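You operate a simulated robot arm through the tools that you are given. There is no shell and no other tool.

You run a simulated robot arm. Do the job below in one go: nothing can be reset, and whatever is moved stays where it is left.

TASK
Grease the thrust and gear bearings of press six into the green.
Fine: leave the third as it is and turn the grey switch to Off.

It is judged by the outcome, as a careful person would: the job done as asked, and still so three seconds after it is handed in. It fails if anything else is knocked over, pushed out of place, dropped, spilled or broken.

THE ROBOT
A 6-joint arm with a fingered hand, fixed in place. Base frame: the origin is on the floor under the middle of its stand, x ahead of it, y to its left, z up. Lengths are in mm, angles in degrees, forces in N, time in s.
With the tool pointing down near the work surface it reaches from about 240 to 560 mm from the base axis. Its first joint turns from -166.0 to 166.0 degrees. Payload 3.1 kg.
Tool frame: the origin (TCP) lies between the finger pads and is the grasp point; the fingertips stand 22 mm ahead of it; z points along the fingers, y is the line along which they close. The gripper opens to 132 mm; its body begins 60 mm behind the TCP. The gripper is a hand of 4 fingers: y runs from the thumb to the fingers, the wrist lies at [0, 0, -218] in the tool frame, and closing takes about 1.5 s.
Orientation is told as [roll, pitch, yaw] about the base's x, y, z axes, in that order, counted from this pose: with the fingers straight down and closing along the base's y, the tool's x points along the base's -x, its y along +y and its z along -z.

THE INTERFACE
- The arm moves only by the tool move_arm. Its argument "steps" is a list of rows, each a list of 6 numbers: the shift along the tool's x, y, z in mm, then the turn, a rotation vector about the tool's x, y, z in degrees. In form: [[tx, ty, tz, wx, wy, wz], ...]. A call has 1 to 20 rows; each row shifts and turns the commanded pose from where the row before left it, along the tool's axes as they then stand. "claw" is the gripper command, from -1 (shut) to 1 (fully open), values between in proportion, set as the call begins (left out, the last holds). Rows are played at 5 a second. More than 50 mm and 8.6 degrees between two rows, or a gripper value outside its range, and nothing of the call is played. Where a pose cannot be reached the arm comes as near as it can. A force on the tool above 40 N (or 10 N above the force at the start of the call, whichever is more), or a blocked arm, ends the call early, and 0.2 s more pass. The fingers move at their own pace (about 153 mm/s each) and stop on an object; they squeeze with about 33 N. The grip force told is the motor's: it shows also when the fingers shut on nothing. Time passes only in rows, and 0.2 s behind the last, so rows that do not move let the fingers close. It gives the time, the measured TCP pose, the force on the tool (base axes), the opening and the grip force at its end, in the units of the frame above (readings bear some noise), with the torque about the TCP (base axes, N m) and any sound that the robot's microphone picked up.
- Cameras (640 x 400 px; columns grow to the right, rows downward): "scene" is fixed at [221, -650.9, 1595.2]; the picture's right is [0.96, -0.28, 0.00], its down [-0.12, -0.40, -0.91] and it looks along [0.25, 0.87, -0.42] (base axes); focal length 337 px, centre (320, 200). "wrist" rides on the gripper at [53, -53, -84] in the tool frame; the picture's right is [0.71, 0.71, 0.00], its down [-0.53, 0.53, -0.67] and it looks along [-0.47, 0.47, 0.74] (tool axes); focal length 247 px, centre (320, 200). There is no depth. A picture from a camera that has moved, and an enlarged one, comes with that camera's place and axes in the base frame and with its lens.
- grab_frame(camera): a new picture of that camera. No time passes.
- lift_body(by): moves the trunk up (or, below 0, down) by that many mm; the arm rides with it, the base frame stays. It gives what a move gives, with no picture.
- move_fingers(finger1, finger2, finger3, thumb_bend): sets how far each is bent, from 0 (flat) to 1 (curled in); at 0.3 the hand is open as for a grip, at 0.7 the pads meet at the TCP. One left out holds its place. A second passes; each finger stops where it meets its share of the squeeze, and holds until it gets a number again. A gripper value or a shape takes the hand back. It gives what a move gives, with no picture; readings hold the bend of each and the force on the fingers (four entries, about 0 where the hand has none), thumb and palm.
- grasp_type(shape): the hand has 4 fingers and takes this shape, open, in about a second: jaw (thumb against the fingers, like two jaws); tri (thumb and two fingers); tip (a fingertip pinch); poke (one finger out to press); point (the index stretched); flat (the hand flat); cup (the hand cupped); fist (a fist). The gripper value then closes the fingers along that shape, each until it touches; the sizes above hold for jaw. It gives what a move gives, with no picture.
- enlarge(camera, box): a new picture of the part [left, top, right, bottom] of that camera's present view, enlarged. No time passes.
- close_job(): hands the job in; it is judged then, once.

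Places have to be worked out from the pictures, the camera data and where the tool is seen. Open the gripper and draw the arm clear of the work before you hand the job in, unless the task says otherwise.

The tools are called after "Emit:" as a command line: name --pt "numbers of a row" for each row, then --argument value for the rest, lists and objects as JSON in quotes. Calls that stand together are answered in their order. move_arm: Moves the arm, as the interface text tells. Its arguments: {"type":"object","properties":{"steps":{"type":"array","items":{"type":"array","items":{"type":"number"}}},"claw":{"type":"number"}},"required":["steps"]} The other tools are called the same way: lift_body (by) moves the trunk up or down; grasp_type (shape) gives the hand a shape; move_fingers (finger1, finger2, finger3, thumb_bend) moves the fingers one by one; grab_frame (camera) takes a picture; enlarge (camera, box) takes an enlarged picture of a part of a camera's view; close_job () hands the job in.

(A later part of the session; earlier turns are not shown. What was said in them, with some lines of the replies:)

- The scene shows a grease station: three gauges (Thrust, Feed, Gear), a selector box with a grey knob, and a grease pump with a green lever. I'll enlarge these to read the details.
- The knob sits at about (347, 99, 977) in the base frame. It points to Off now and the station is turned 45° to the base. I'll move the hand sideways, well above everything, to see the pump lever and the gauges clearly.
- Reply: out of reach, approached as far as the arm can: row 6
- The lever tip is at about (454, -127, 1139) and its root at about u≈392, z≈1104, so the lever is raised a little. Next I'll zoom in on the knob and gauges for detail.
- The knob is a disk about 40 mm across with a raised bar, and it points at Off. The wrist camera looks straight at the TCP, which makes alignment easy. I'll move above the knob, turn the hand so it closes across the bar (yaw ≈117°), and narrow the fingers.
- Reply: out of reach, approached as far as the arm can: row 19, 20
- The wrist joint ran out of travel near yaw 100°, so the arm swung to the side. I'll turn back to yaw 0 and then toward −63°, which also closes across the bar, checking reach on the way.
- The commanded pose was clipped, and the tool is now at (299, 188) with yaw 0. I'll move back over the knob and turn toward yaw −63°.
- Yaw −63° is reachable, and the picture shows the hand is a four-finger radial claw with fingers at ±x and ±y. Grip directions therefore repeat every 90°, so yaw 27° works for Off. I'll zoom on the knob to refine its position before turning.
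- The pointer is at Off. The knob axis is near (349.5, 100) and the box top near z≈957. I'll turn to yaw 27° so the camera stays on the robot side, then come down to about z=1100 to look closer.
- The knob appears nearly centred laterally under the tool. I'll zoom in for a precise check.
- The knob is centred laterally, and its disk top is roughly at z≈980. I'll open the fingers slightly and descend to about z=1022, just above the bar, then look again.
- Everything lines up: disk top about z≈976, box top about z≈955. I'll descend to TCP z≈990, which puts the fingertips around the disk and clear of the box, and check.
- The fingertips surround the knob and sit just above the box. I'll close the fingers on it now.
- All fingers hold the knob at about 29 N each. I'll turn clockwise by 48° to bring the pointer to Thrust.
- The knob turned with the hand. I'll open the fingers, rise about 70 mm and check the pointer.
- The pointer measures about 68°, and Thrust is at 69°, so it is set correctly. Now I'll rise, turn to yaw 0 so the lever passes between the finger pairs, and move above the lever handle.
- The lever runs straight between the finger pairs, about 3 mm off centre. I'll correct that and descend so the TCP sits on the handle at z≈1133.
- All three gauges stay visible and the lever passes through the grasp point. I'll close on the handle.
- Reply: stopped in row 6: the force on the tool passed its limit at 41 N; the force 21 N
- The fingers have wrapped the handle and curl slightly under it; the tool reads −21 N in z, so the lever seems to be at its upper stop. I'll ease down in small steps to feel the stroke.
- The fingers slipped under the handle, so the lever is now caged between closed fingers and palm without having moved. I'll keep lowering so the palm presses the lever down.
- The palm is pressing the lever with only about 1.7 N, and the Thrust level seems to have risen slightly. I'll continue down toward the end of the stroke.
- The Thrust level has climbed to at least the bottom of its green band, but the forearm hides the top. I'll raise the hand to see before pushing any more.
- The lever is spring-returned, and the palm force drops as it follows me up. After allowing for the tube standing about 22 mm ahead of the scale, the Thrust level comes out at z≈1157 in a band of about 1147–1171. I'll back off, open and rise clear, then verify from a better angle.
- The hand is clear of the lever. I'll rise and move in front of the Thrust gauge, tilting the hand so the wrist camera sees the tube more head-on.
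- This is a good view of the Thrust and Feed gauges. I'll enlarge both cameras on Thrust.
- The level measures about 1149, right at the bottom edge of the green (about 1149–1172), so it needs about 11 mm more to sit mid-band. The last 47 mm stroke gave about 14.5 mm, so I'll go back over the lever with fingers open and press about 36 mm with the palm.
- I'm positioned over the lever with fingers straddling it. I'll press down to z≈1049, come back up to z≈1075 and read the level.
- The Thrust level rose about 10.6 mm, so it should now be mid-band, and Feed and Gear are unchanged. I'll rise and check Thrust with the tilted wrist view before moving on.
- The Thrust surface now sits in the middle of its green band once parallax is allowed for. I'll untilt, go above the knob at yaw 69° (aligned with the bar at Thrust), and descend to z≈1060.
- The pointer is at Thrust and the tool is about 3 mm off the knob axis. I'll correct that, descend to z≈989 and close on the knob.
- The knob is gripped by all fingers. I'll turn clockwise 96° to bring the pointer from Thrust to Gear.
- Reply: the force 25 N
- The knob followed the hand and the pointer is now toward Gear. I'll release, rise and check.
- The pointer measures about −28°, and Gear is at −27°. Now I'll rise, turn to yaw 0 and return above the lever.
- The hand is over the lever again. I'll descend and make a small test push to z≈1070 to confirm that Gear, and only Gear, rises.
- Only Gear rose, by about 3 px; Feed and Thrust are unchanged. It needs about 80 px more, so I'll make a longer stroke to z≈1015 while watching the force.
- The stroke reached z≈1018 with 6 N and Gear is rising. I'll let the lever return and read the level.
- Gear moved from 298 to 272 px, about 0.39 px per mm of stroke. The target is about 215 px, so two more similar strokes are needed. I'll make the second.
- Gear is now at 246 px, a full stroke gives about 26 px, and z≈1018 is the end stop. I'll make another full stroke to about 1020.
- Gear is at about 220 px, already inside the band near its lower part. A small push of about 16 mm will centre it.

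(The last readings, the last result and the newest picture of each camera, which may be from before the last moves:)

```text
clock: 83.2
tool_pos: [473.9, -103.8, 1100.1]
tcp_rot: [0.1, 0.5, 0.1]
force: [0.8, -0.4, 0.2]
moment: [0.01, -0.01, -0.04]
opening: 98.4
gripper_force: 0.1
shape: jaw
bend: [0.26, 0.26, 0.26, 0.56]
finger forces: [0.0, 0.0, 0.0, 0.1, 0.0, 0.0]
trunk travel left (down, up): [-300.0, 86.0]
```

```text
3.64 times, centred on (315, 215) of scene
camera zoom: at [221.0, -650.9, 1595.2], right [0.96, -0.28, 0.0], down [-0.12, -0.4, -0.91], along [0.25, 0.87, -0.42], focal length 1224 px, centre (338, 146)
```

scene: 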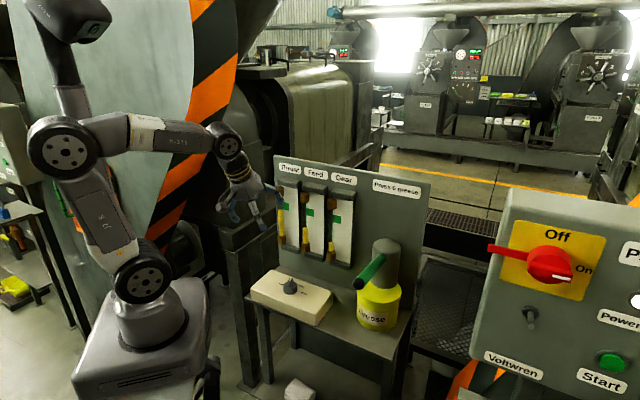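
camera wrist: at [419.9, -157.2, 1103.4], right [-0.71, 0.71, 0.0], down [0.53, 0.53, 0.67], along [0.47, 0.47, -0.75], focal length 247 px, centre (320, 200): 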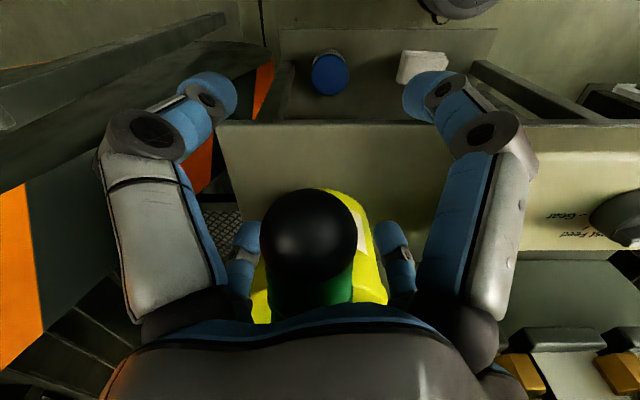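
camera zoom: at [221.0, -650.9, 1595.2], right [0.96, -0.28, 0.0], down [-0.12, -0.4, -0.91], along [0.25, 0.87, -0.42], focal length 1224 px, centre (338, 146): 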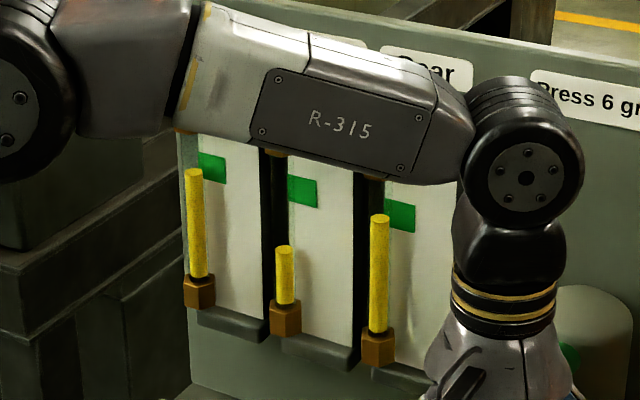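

Gear is at about 214 px, which I expect to be mid-band. I'll rise and confirm all three gauges with the tilted wrist view.

Emit:
move_arm --pt "0 0 -39 0 0 0" --pt "0 0 -39 0 0 0" --pt "0 0 -39 0 0 0" --pt "14.15 23.2 0 0 0 0" --pt "14.15 23.2 0 0 0 0" --pt "14.15 23.2 0 0 0 0" --pt "14.15 23.2 0 0 0 0" --pt "14.15 23.2 0 0 0 0" --pt "14.15 23.2 0 0 0 0" --pt "0 0 0 -4.4 -4.4 0" --pt "0 0 0 -4.4 -4.4 0" --pt "0 0 0 -4.4 -4.4 0" --pt "0 0 0 -4.4 -4.4 0" --claw 0.6

Emit:
grab_frame --camera "wrist"

Emit:
enlarge --camera "wrist" --box '[260, 140, 380, 240]'

```text
clock: 86.0
tool_pos: [388.9, 36.0, 1216.9]
tcp_rot: [18.4, -16.9, -2.8]
force: [0.9, -0.3, -0.5]
moment: [0.01, 0.02, 0.0]
opening: 105.5
gripper_force: 0.1
shape: jaw
bend: [0.25, 0.25, 0.25, 0.47]
finger forces: [0.0, 0.0, 0.0, 0.0, 0.0, 0.0]
trunk travel left (down, up): [-300.0, 86.0]
```

```text
taken
camera wrist: at [315.4, -38.6, 1263.8], right [-0.71, 0.71, 0.01], down [0.28, 0.28, 0.92], along [0.65, 0.65, -0.4], focal length 247 px, centre (320, 200)
```

wrist: 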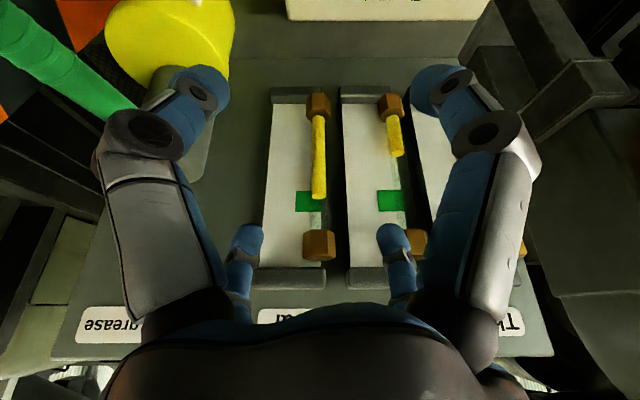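

```text
4.00 times, centred on (320, 190) of wrist
camera zoom: at [315.4, -38.6, 1263.8], right [-0.71, 0.71, 0.01], down [0.28, 0.28, 0.92], along [0.65, 0.65, -0.4], focal length 988 px, centre (320, 240)
```

zoom: 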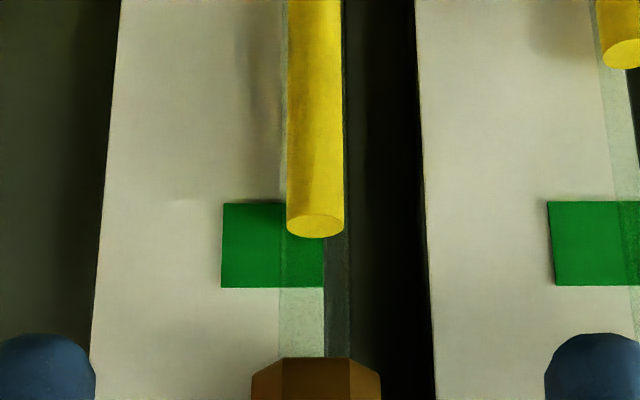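

Gear is mid-band, Thrust was mid-band, and Feed is unchanged well below its band. Now I'll go above the knob at yaw −27° to turn it back to Off.

Emit:
move_arm --pt "0 0 0 4.4 4.4 0" --pt "0 0 0 4.4 4.4 0" --pt "0 0 0 4.4 4.4 0" --pt "0 0 0 4.4 4.4 0" --pt "13.2 21.4 0 0 0 0" --pt "13.2 21.4 0 0 0 0" --pt "13.2 21.4 0 0 0 0" --pt "0 0 0 0 0 6.75" --pt "0 0 0 0 0 6.75" --pt "0 0 0 0 0 6.75" --pt "0 0 0 0 0 6.75" --pt "0 0 31 0 0 0" --pt "0 0 31 0 0 0" --pt "0 0 31 0 0 0" --pt "0 0 31 0 0 0" --pt "0 0 30 0 0 0" --claw 0.1

Emit:
enlarge --camera "wrist" --box '[250, 60, 400, 180]'

```text
clock: 89.4
tool_pos: [347.4, 99.4, 1064.3]
tcp_rot: [-0.1, 0.5, -27.0]
force: [-0.2, 0.1, -0.5]
moment: [-0.04, 0.01, 0.02]
opening: 72.9
gripper_force: 0.1
shape: jaw
bend: [0.34, 0.34, 0.34, 0.7]
finger forces: [0.0, 0.0, 0.0, 0.1, 0.0, 0.1]
trunk travel left (down, up): [-300.0, 86.0]
```

```text
3.33 times, centred on (325, 120) of wrist
camera zoom: at [277.4, 76.3, 1150.3], right [-0.31, 0.95, 0.0], down [0.71, 0.23, 0.66], along [0.63, 0.21, -0.75], focal length 823 px, centre (303, 467)
```

zoom: 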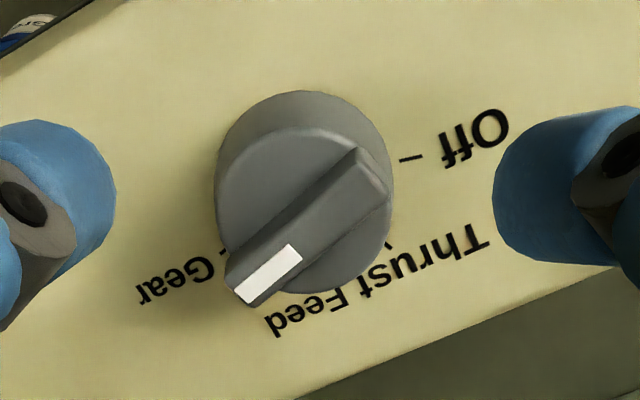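

The knob is aligned laterally and still at Gear. I'll make a small forward correction, descend to z≈990 and grip.

Emit:
move_arm --pt "-1.2 1.2 14 0 0 0" --pt "0 0 15 0 0 0" --pt "0 0 15 0 0 0" --pt "0 0 15 0 0 0" --pt "0 0 12 0 0 0" --pt "0 0 3 0 0 0" --pt "0 0 0 0 0 0"

Emit:
move_arm --pt "0 0 0 0 0 0" --pt "0 0 0 0 0 0" --pt "0 0 0 0 0 0" --pt "0 0 0 0 0 0" --pt "0 0 0 0 0 0" --pt "0 0 0 0 0 0" --pt "0 0 0 0 0 0" --claw -1

Emit:
grab_frame --camera "wrist"

```text
clock: 91.0
tool_pos: [348.9, 100.2, 990.4]
tcp_rot: [-0.1, 0.5, -26.9]
force: [0.6, 0.2, -0.1]
moment: [-0.01, 0.01, 0.03]
opening: 73.2
gripper_force: 0.1
shape: jaw
bend: [0.34, 0.34, 0.34, 0.7]
finger forces: [0.1, 0.0, 0.0, 0.1, 0.0, 0.1]
trunk travel left (down, up): [-300.0, 86.0]
```

```text
clock: 92.6
tool_pos: [349.0, 101.0, 991.3]
tcp_rot: [-0.2, 0.5, -27.0]
force: [-1.8, -0.9, -5.4]
moment: [-0.06, -0.03, 0.22]
opening: 32.2
gripper_force: 33.1
shape: jaw
bend: [0.78, 0.78, 0.78, 0.7]
finger forces: [28.9, 29.4, 29.1, 0.0, 30.1, 0.0]
trunk travel left (down, up): [-300.0, 86.0]
```

```text
taken
camera wrist: at [278.6, 77.1, 1075.9], right [-0.31, 0.95, 0.0], down [0.71, 0.23, 0.66], along [0.63, 0.21, -0.75], focal length 247 px, centre (320, 200)
```

wrist: 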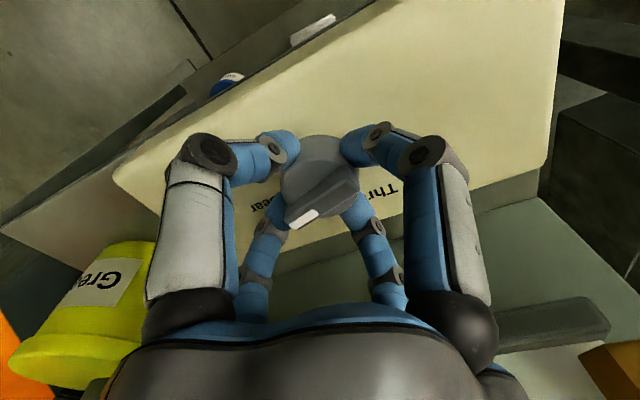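

The grip is well centred. I'll turn counter-clockwise 96° to Thrust first, then re-grip for the last 48° because of the wrist travel limit.

Emit:
move_arm --pt "0 0 0 0 0 -6" --pt "0 0 0 0 0 -6" --pt "0 0 0 0 0 -6" --pt "0 0 0 0 0 -6" --pt "0 0 0 0 0 -6" --pt "0 0 0 0 0 -6" --pt "0 0 0 0 0 -6" --pt "0 0 0 0 0 -6" --pt "0 0 0 0 0 -6" --pt "0 0 0 0 0 -6" --pt "0 0 0 0 0 -6" --pt "0 0 0 0 0 -6" --pt "0 0 0 0 0 -6" --pt "0 0 0 0 0 -6" --pt "0 0 0 0 0 -6" --pt "0 0 0 0 0 -6" --pt "0 0 0 0 0 0"

Emit:
grab_frame --camera "wrist"

```text
clock: 96.2
tool_pos: [348.2, 101.3, 988.6]
tcp_rot: [0.5, 0.1, 69.1]
force: [1.0, 2.7, 3.5]
moment: [-0.05, -0.09, 0.0]
opening: 32.0
gripper_force: 33.1
shape: jaw
bend: [0.78, 0.78, 0.78, 0.7]
finger forces: [29.2, 29.7, 30.6, 0.0, 32.3, 0.0]
trunk travel left (down, up): [-300.0, 86.0]
```

```text
taken
camera wrist: at [380.5, 31.7, 1074.6], right [-0.91, -0.41, 0.01], down [-0.3, 0.68, 0.67], along [-0.28, 0.61, -0.74], focal length 247 px, centre (320, 200)
```

wrist: 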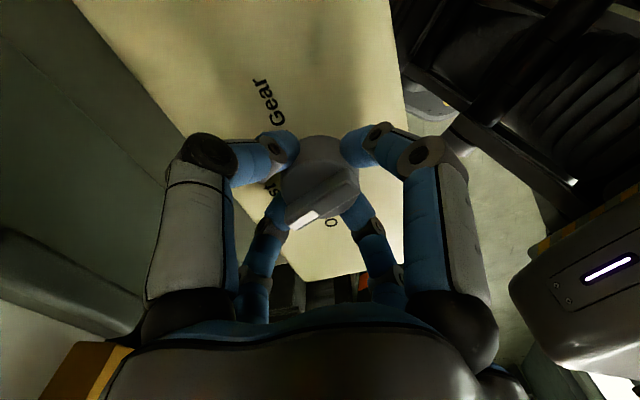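

The knob turned with the hand to Thrust. I'll open, rise 50 mm and rotate the hand back 90° to yaw −21° for the second grip.

Emit:
move_arm --pt "0 0 0 0 0 0" --pt "0 0 0 0 0 0" --pt "0 0 0 0 0 0" --pt "0 0 -10 0 0 0" --pt "0 0 -20 0 0 0" --pt "0 0 -20 0 0 0" --pt "0 0 -20 0 0 0" --pt "0 0 0 0 0 8.18" --pt "0 0 0 0 0 8.18" --pt "0 0 0 0 0 8.18" --pt "0 0 0 0 0 8.18" --pt "0 0 0 0 0 8.18" --pt "0 0 0 0 0 8.18" --pt "0 0 0 0 0 8.18" --pt "0 0 0 0 0 8.18" --pt "0 0 0 0 0 8.18" --pt "0 0 0 0 0 8.18" --pt "0 0 0 0 0 8.18" --claw 0.1

Emit:
enlarge --camera "wrist" --box '[250, 60, 400, 180]'

Emit:
enlarge --camera "scene" --box '[260, 260, 320, 310]'

```text
clock: 100.0
tool_pos: [348.1, 100.9, 1059.5]
tcp_rot: [0.0, 0.5, -21.1]
force: [1.0, 0.4, -0.2]
moment: [0.01, -0.02, -0.01]
opening: 72.0
gripper_force: 0.0
shape: jaw
bend: [0.34, 0.34, 0.34, 0.7]
finger forces: [0.1, 0.0, 0.0, 0.0, 0.0, 0.0]
trunk travel left (down, up): [-300.0, 86.0]
```

```text
3.33 times, centred on (325, 120) of wrist
camera zoom: at [281.6, 69.6, 1145.6], right [-0.4, 0.91, 0.0], down [0.69, 0.3, 0.66], along [0.6, 0.27, -0.75], focal length 823 px, centre (303, 467)
```

zoom: 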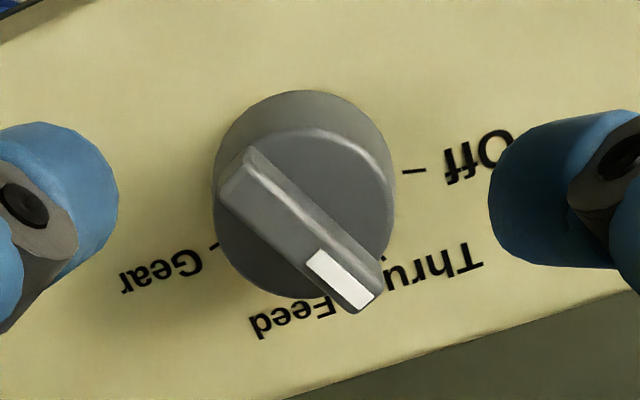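

```text
8.00 times, centred on (290, 285) of scene
camera zoom: at [221.0, -650.9, 1595.2], right [0.96, -0.28, 0.0], down [-0.12, -0.4, -0.91], along [0.25, 0.87, -0.42], focal length 2693 px, centre (560, -480)
```

zoom: 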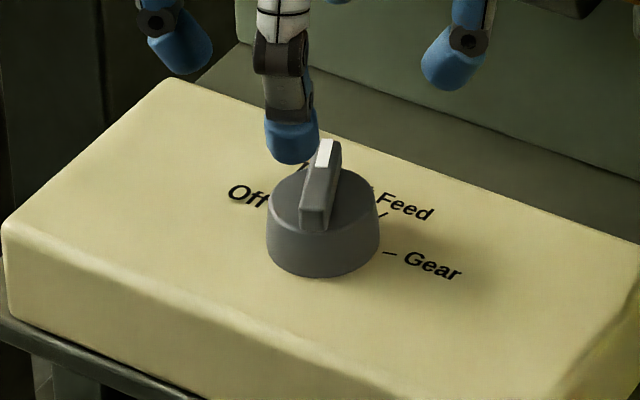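

The pointer is exactly at Thrust again and the hand is centred. I'll descend, grip, and then turn 48° counter-clockwise to Off.

Emit:
move_arm --pt "0 0 14 0 0 0" --pt "0 0 15 0 0 0" --pt "0 0 15 0 0 0" --pt "0 0 15 0 0 0" --pt "0 0 9 0 0 0" --pt "0 0 2 0 0 0"

Emit:
move_arm --pt "0 0 0 0 0 0" --pt "0 0 0 0 0 0" --pt "0 0 0 0 0 0" --pt "0 0 0 0 0 0" --pt "0 0 0 0 0 0" --pt "0 0 0 0 0 0" --pt "0 0 0 0 0 0" --claw -1

Emit:
move_arm --pt "0 0 0 0 0 -6" --pt "0 0 0 0 0 -6" --pt "0 0 0 0 0 -6" --pt "0 0 0 0 0 -6" --pt "0 0 0 0 0 -6" --pt "0 0 0 0 0 -6" --pt "0 0 0 0 0 -6" --pt "0 0 0 0 0 -6" --pt "0 0 0 0 0 0"

Emit:
grab_frame --camera "wrist"

```text
clock: 101.4
tool_pos: [349.6, 101.2, 988.8]
tcp_rot: [-0.1, 0.5, -21.0]
force: [0.7, -0.1, 0.4]
moment: [0.05, 0.02, 0.04]
opening: 72.1
gripper_force: 0.1
shape: jaw
bend: [0.34, 0.34, 0.34, 0.7]
finger forces: [0.0, 0.0, 0.0, 0.1, 0.0, 0.1]
trunk travel left (down, up): [-300.0, 86.0]
```

```text
clock: 103.0
tool_pos: [349.0, 101.2, 988.8]
tcp_rot: [-0.1, 0.5, -21.0]
force: [-1.3, 0.3, -6.2]
moment: [-0.04, 0.01, -0.02]
opening: 32.2
gripper_force: 33.1
shape: jaw
bend: [0.78, 0.78, 0.78, 0.7]
finger forces: [28.9, 28.6, 28.7, 0.1, 29.9, 0.1]
trunk travel left (down, up): [-300.0, 86.0]
```

```text
clock: 105.0
tool_pos: [348.4, 101.1, 989.8]
tcp_rot: [0.3, 0.5, 27.1]
force: [-2.4, -1.1, -16.3]
moment: [-0.11, -0.02, -0.09]
opening: 32.2
gripper_force: 32.7
shape: jaw
bend: [0.78, 0.78, 0.78, 0.7]
finger forces: [29.2, 28.4, 28.3, 0.1, 29.4, 0.0]
trunk travel left (down, up): [-300.0, 86.0]
```

```text
taken
camera wrist: at [327.0, 28.6, 1074.7], right [-0.95, 0.31, 0.01], down [0.23, 0.71, 0.67], along [0.2, 0.64, -0.75], focal length 247 px, centre (320, 200)
```

wrist: 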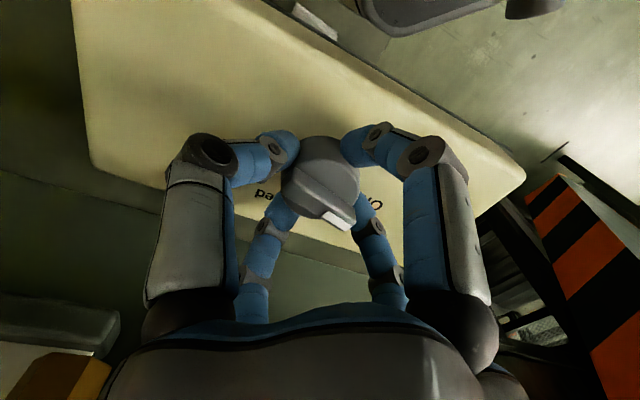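

The knob has been turned to the Off position. I'll release it, rise clear and check the pointer.

Emit:
move_arm --pt "0 0 0 0 0 0" --pt "0 0 0 0 0 0" --pt "0 0 0 0 0 0" --pt "0 0 -10 0 0 0" --pt "0 0 -20 0 0 0" --pt "0 0 -20 0 0 0" --pt "0 0 -20 0 0 0" --claw 0.1

Emit:
enlarge --camera "wrist" --box '[250, 60, 400, 180]'

Emit:
enlarge --camera "scene" --box '[265, 265, 315, 305]'

```text
clock: 106.6
tool_pos: [348.8, 99.6, 1060.5]
tcp_rot: [0.3, 0.4, 27.0]
force: [0.6, 0.2, 0.0]
moment: [0.01, 0.0, -0.02]
opening: 72.3
gripper_force: 0.1
shape: jaw
bend: [0.34, 0.34, 0.34, 0.7]
finger forces: [0.0, 0.0, 0.0, 0.1, 0.1, 0.0]
trunk travel left (down, up): [-300.0, 86.0]
```

```text
3.33 times, centred on (325, 120) of wrist
camera zoom: at [327.4, 27.9, 1145.4], right [-0.95, 0.31, 0.01], down [0.23, 0.71, 0.67], along [0.2, 0.64, -0.74], focal length 823 px, centre (303, 467)
```

zoom: 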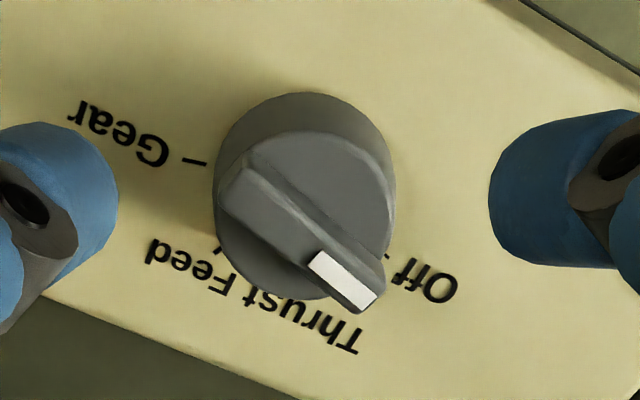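

```text
10.00 times, centred on (290, 285) of scene
camera zoom: at [221.0, -650.9, 1595.2], right [0.96, -0.28, 0.0], down [-0.12, -0.4, -0.91], along [0.25, 0.87, -0.42], focal length 3366 px, centre (620, -650)
```

zoom: 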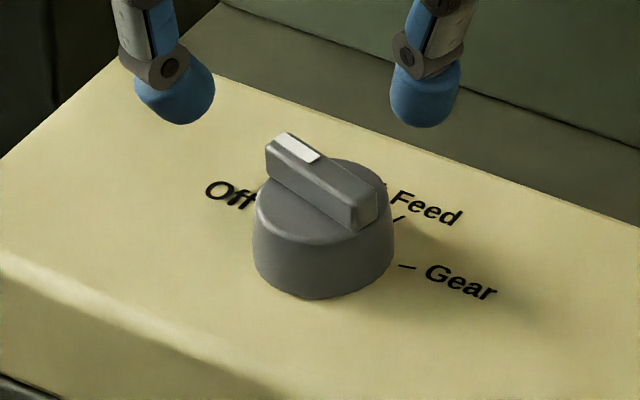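

The pointer matches the starting Off picture exactly. I'll open the hand, rise well clear, back away from the panel and do a final check of the gauges.

Emit:
move_arm --pt "0 0 -30 0 0 0" --pt "0 0 -30 0 0 0" --pt "0 0 -30 0 0 0" --pt "0 0 -30 0 0 0" --pt "0 0 -30 0 0 0" --pt "0 0 -30 0 0 0" --pt "0 0 -30 0 0 0" --pt "0 0 -20 0 0 0" --pt "18 -10 0 0 0 0" --pt "18 -10 0 0 0 0" --claw 0.6

Emit:
grab_frame --camera "scene"

Emit:
enlarge --camera "scene" --box '[265, 160, 425, 340]'

Emit:
enlarge --camera "scene" --box '[265, 170, 365, 270]'

```text
clock: 108.8
tool_pos: [326.6, 64.2, 1290.5]
tcp_rot: [0.3, 0.5, 27.1]
force: [-0.2, -0.2, -0.2]
moment: [-0.03, 0.0, 0.0]
opening: 105.2
gripper_force: 0.1
shape: jaw
bend: [0.25, 0.25, 0.25, 0.47]
finger forces: [0.0, 0.0, 0.0, 0.0, 0.0, 0.0]
trunk travel left (down, up): [-300.0, 86.0]
```

```text
taken
```

scene: 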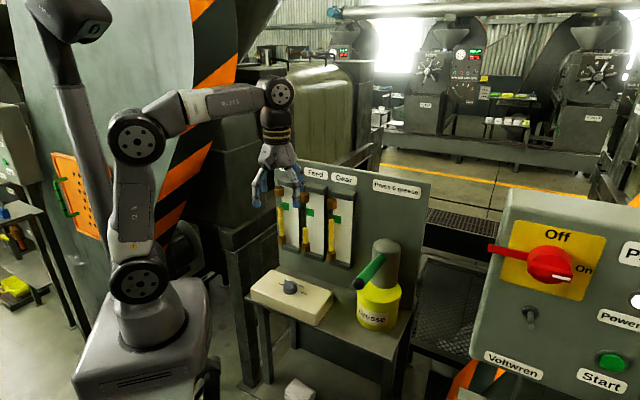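

```text
2.22 times, centred on (345, 250) of scene
camera zoom: at [221.0, -650.9, 1595.2], right [0.96, -0.28, 0.0], down [-0.12, -0.4, -0.91], along [0.25, 0.87, -0.42], focal length 748 px, centre (264, 89)
```

zoom: 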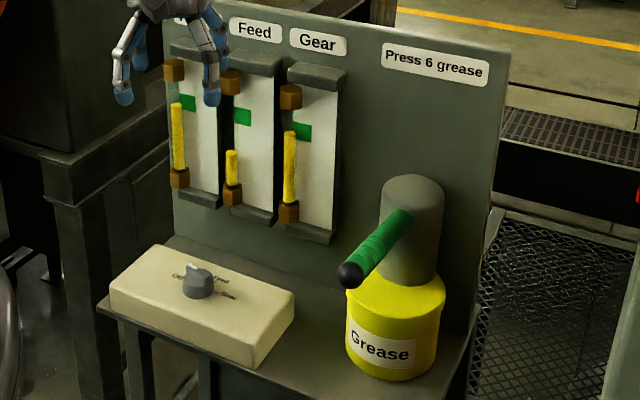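

```text
4.00 times, centred on (315, 220) of scene
camera zoom: at [221.0, -650.9, 1595.2], right [0.96, -0.28, 0.0], down [-0.12, -0.4, -0.91], along [0.25, 0.87, -0.42], focal length 1347 px, centre (340, 120)
```

zoom: 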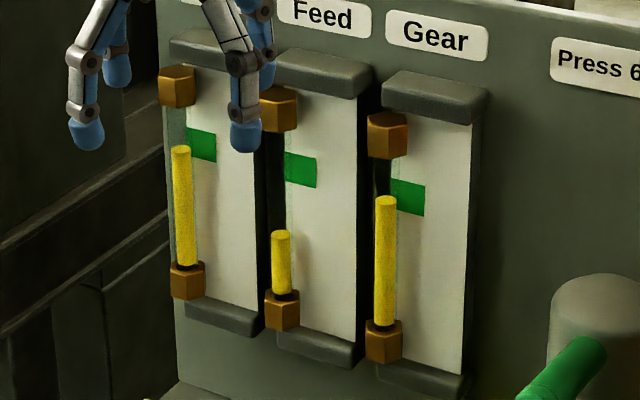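

Thrust and Gear both hold steady in the green, Feed is unchanged, and the switch is at Off. The lever is back up, nothing else has moved, and the hand is open and clear, so I'm handing the job in.

Emit:
close_job

```text
The job is handed in.
```

The thrust and gear bearings of press six are both greased to about the middle of their green bands. Feed was left as it was, and the grey switch is back at Off.

- **Levels:** I checked thrust and gear with the wrist camera, then all three gauges with the scene camera before handing in. Thrust and gear had held steady, and feed had not moved.
- **Switch:** the pointer matches the starting Off picture.
- **Surroundings:** the pump lever is back up. Nothing was knocked over, dropped or spilled. The hand is open and clear of the work.
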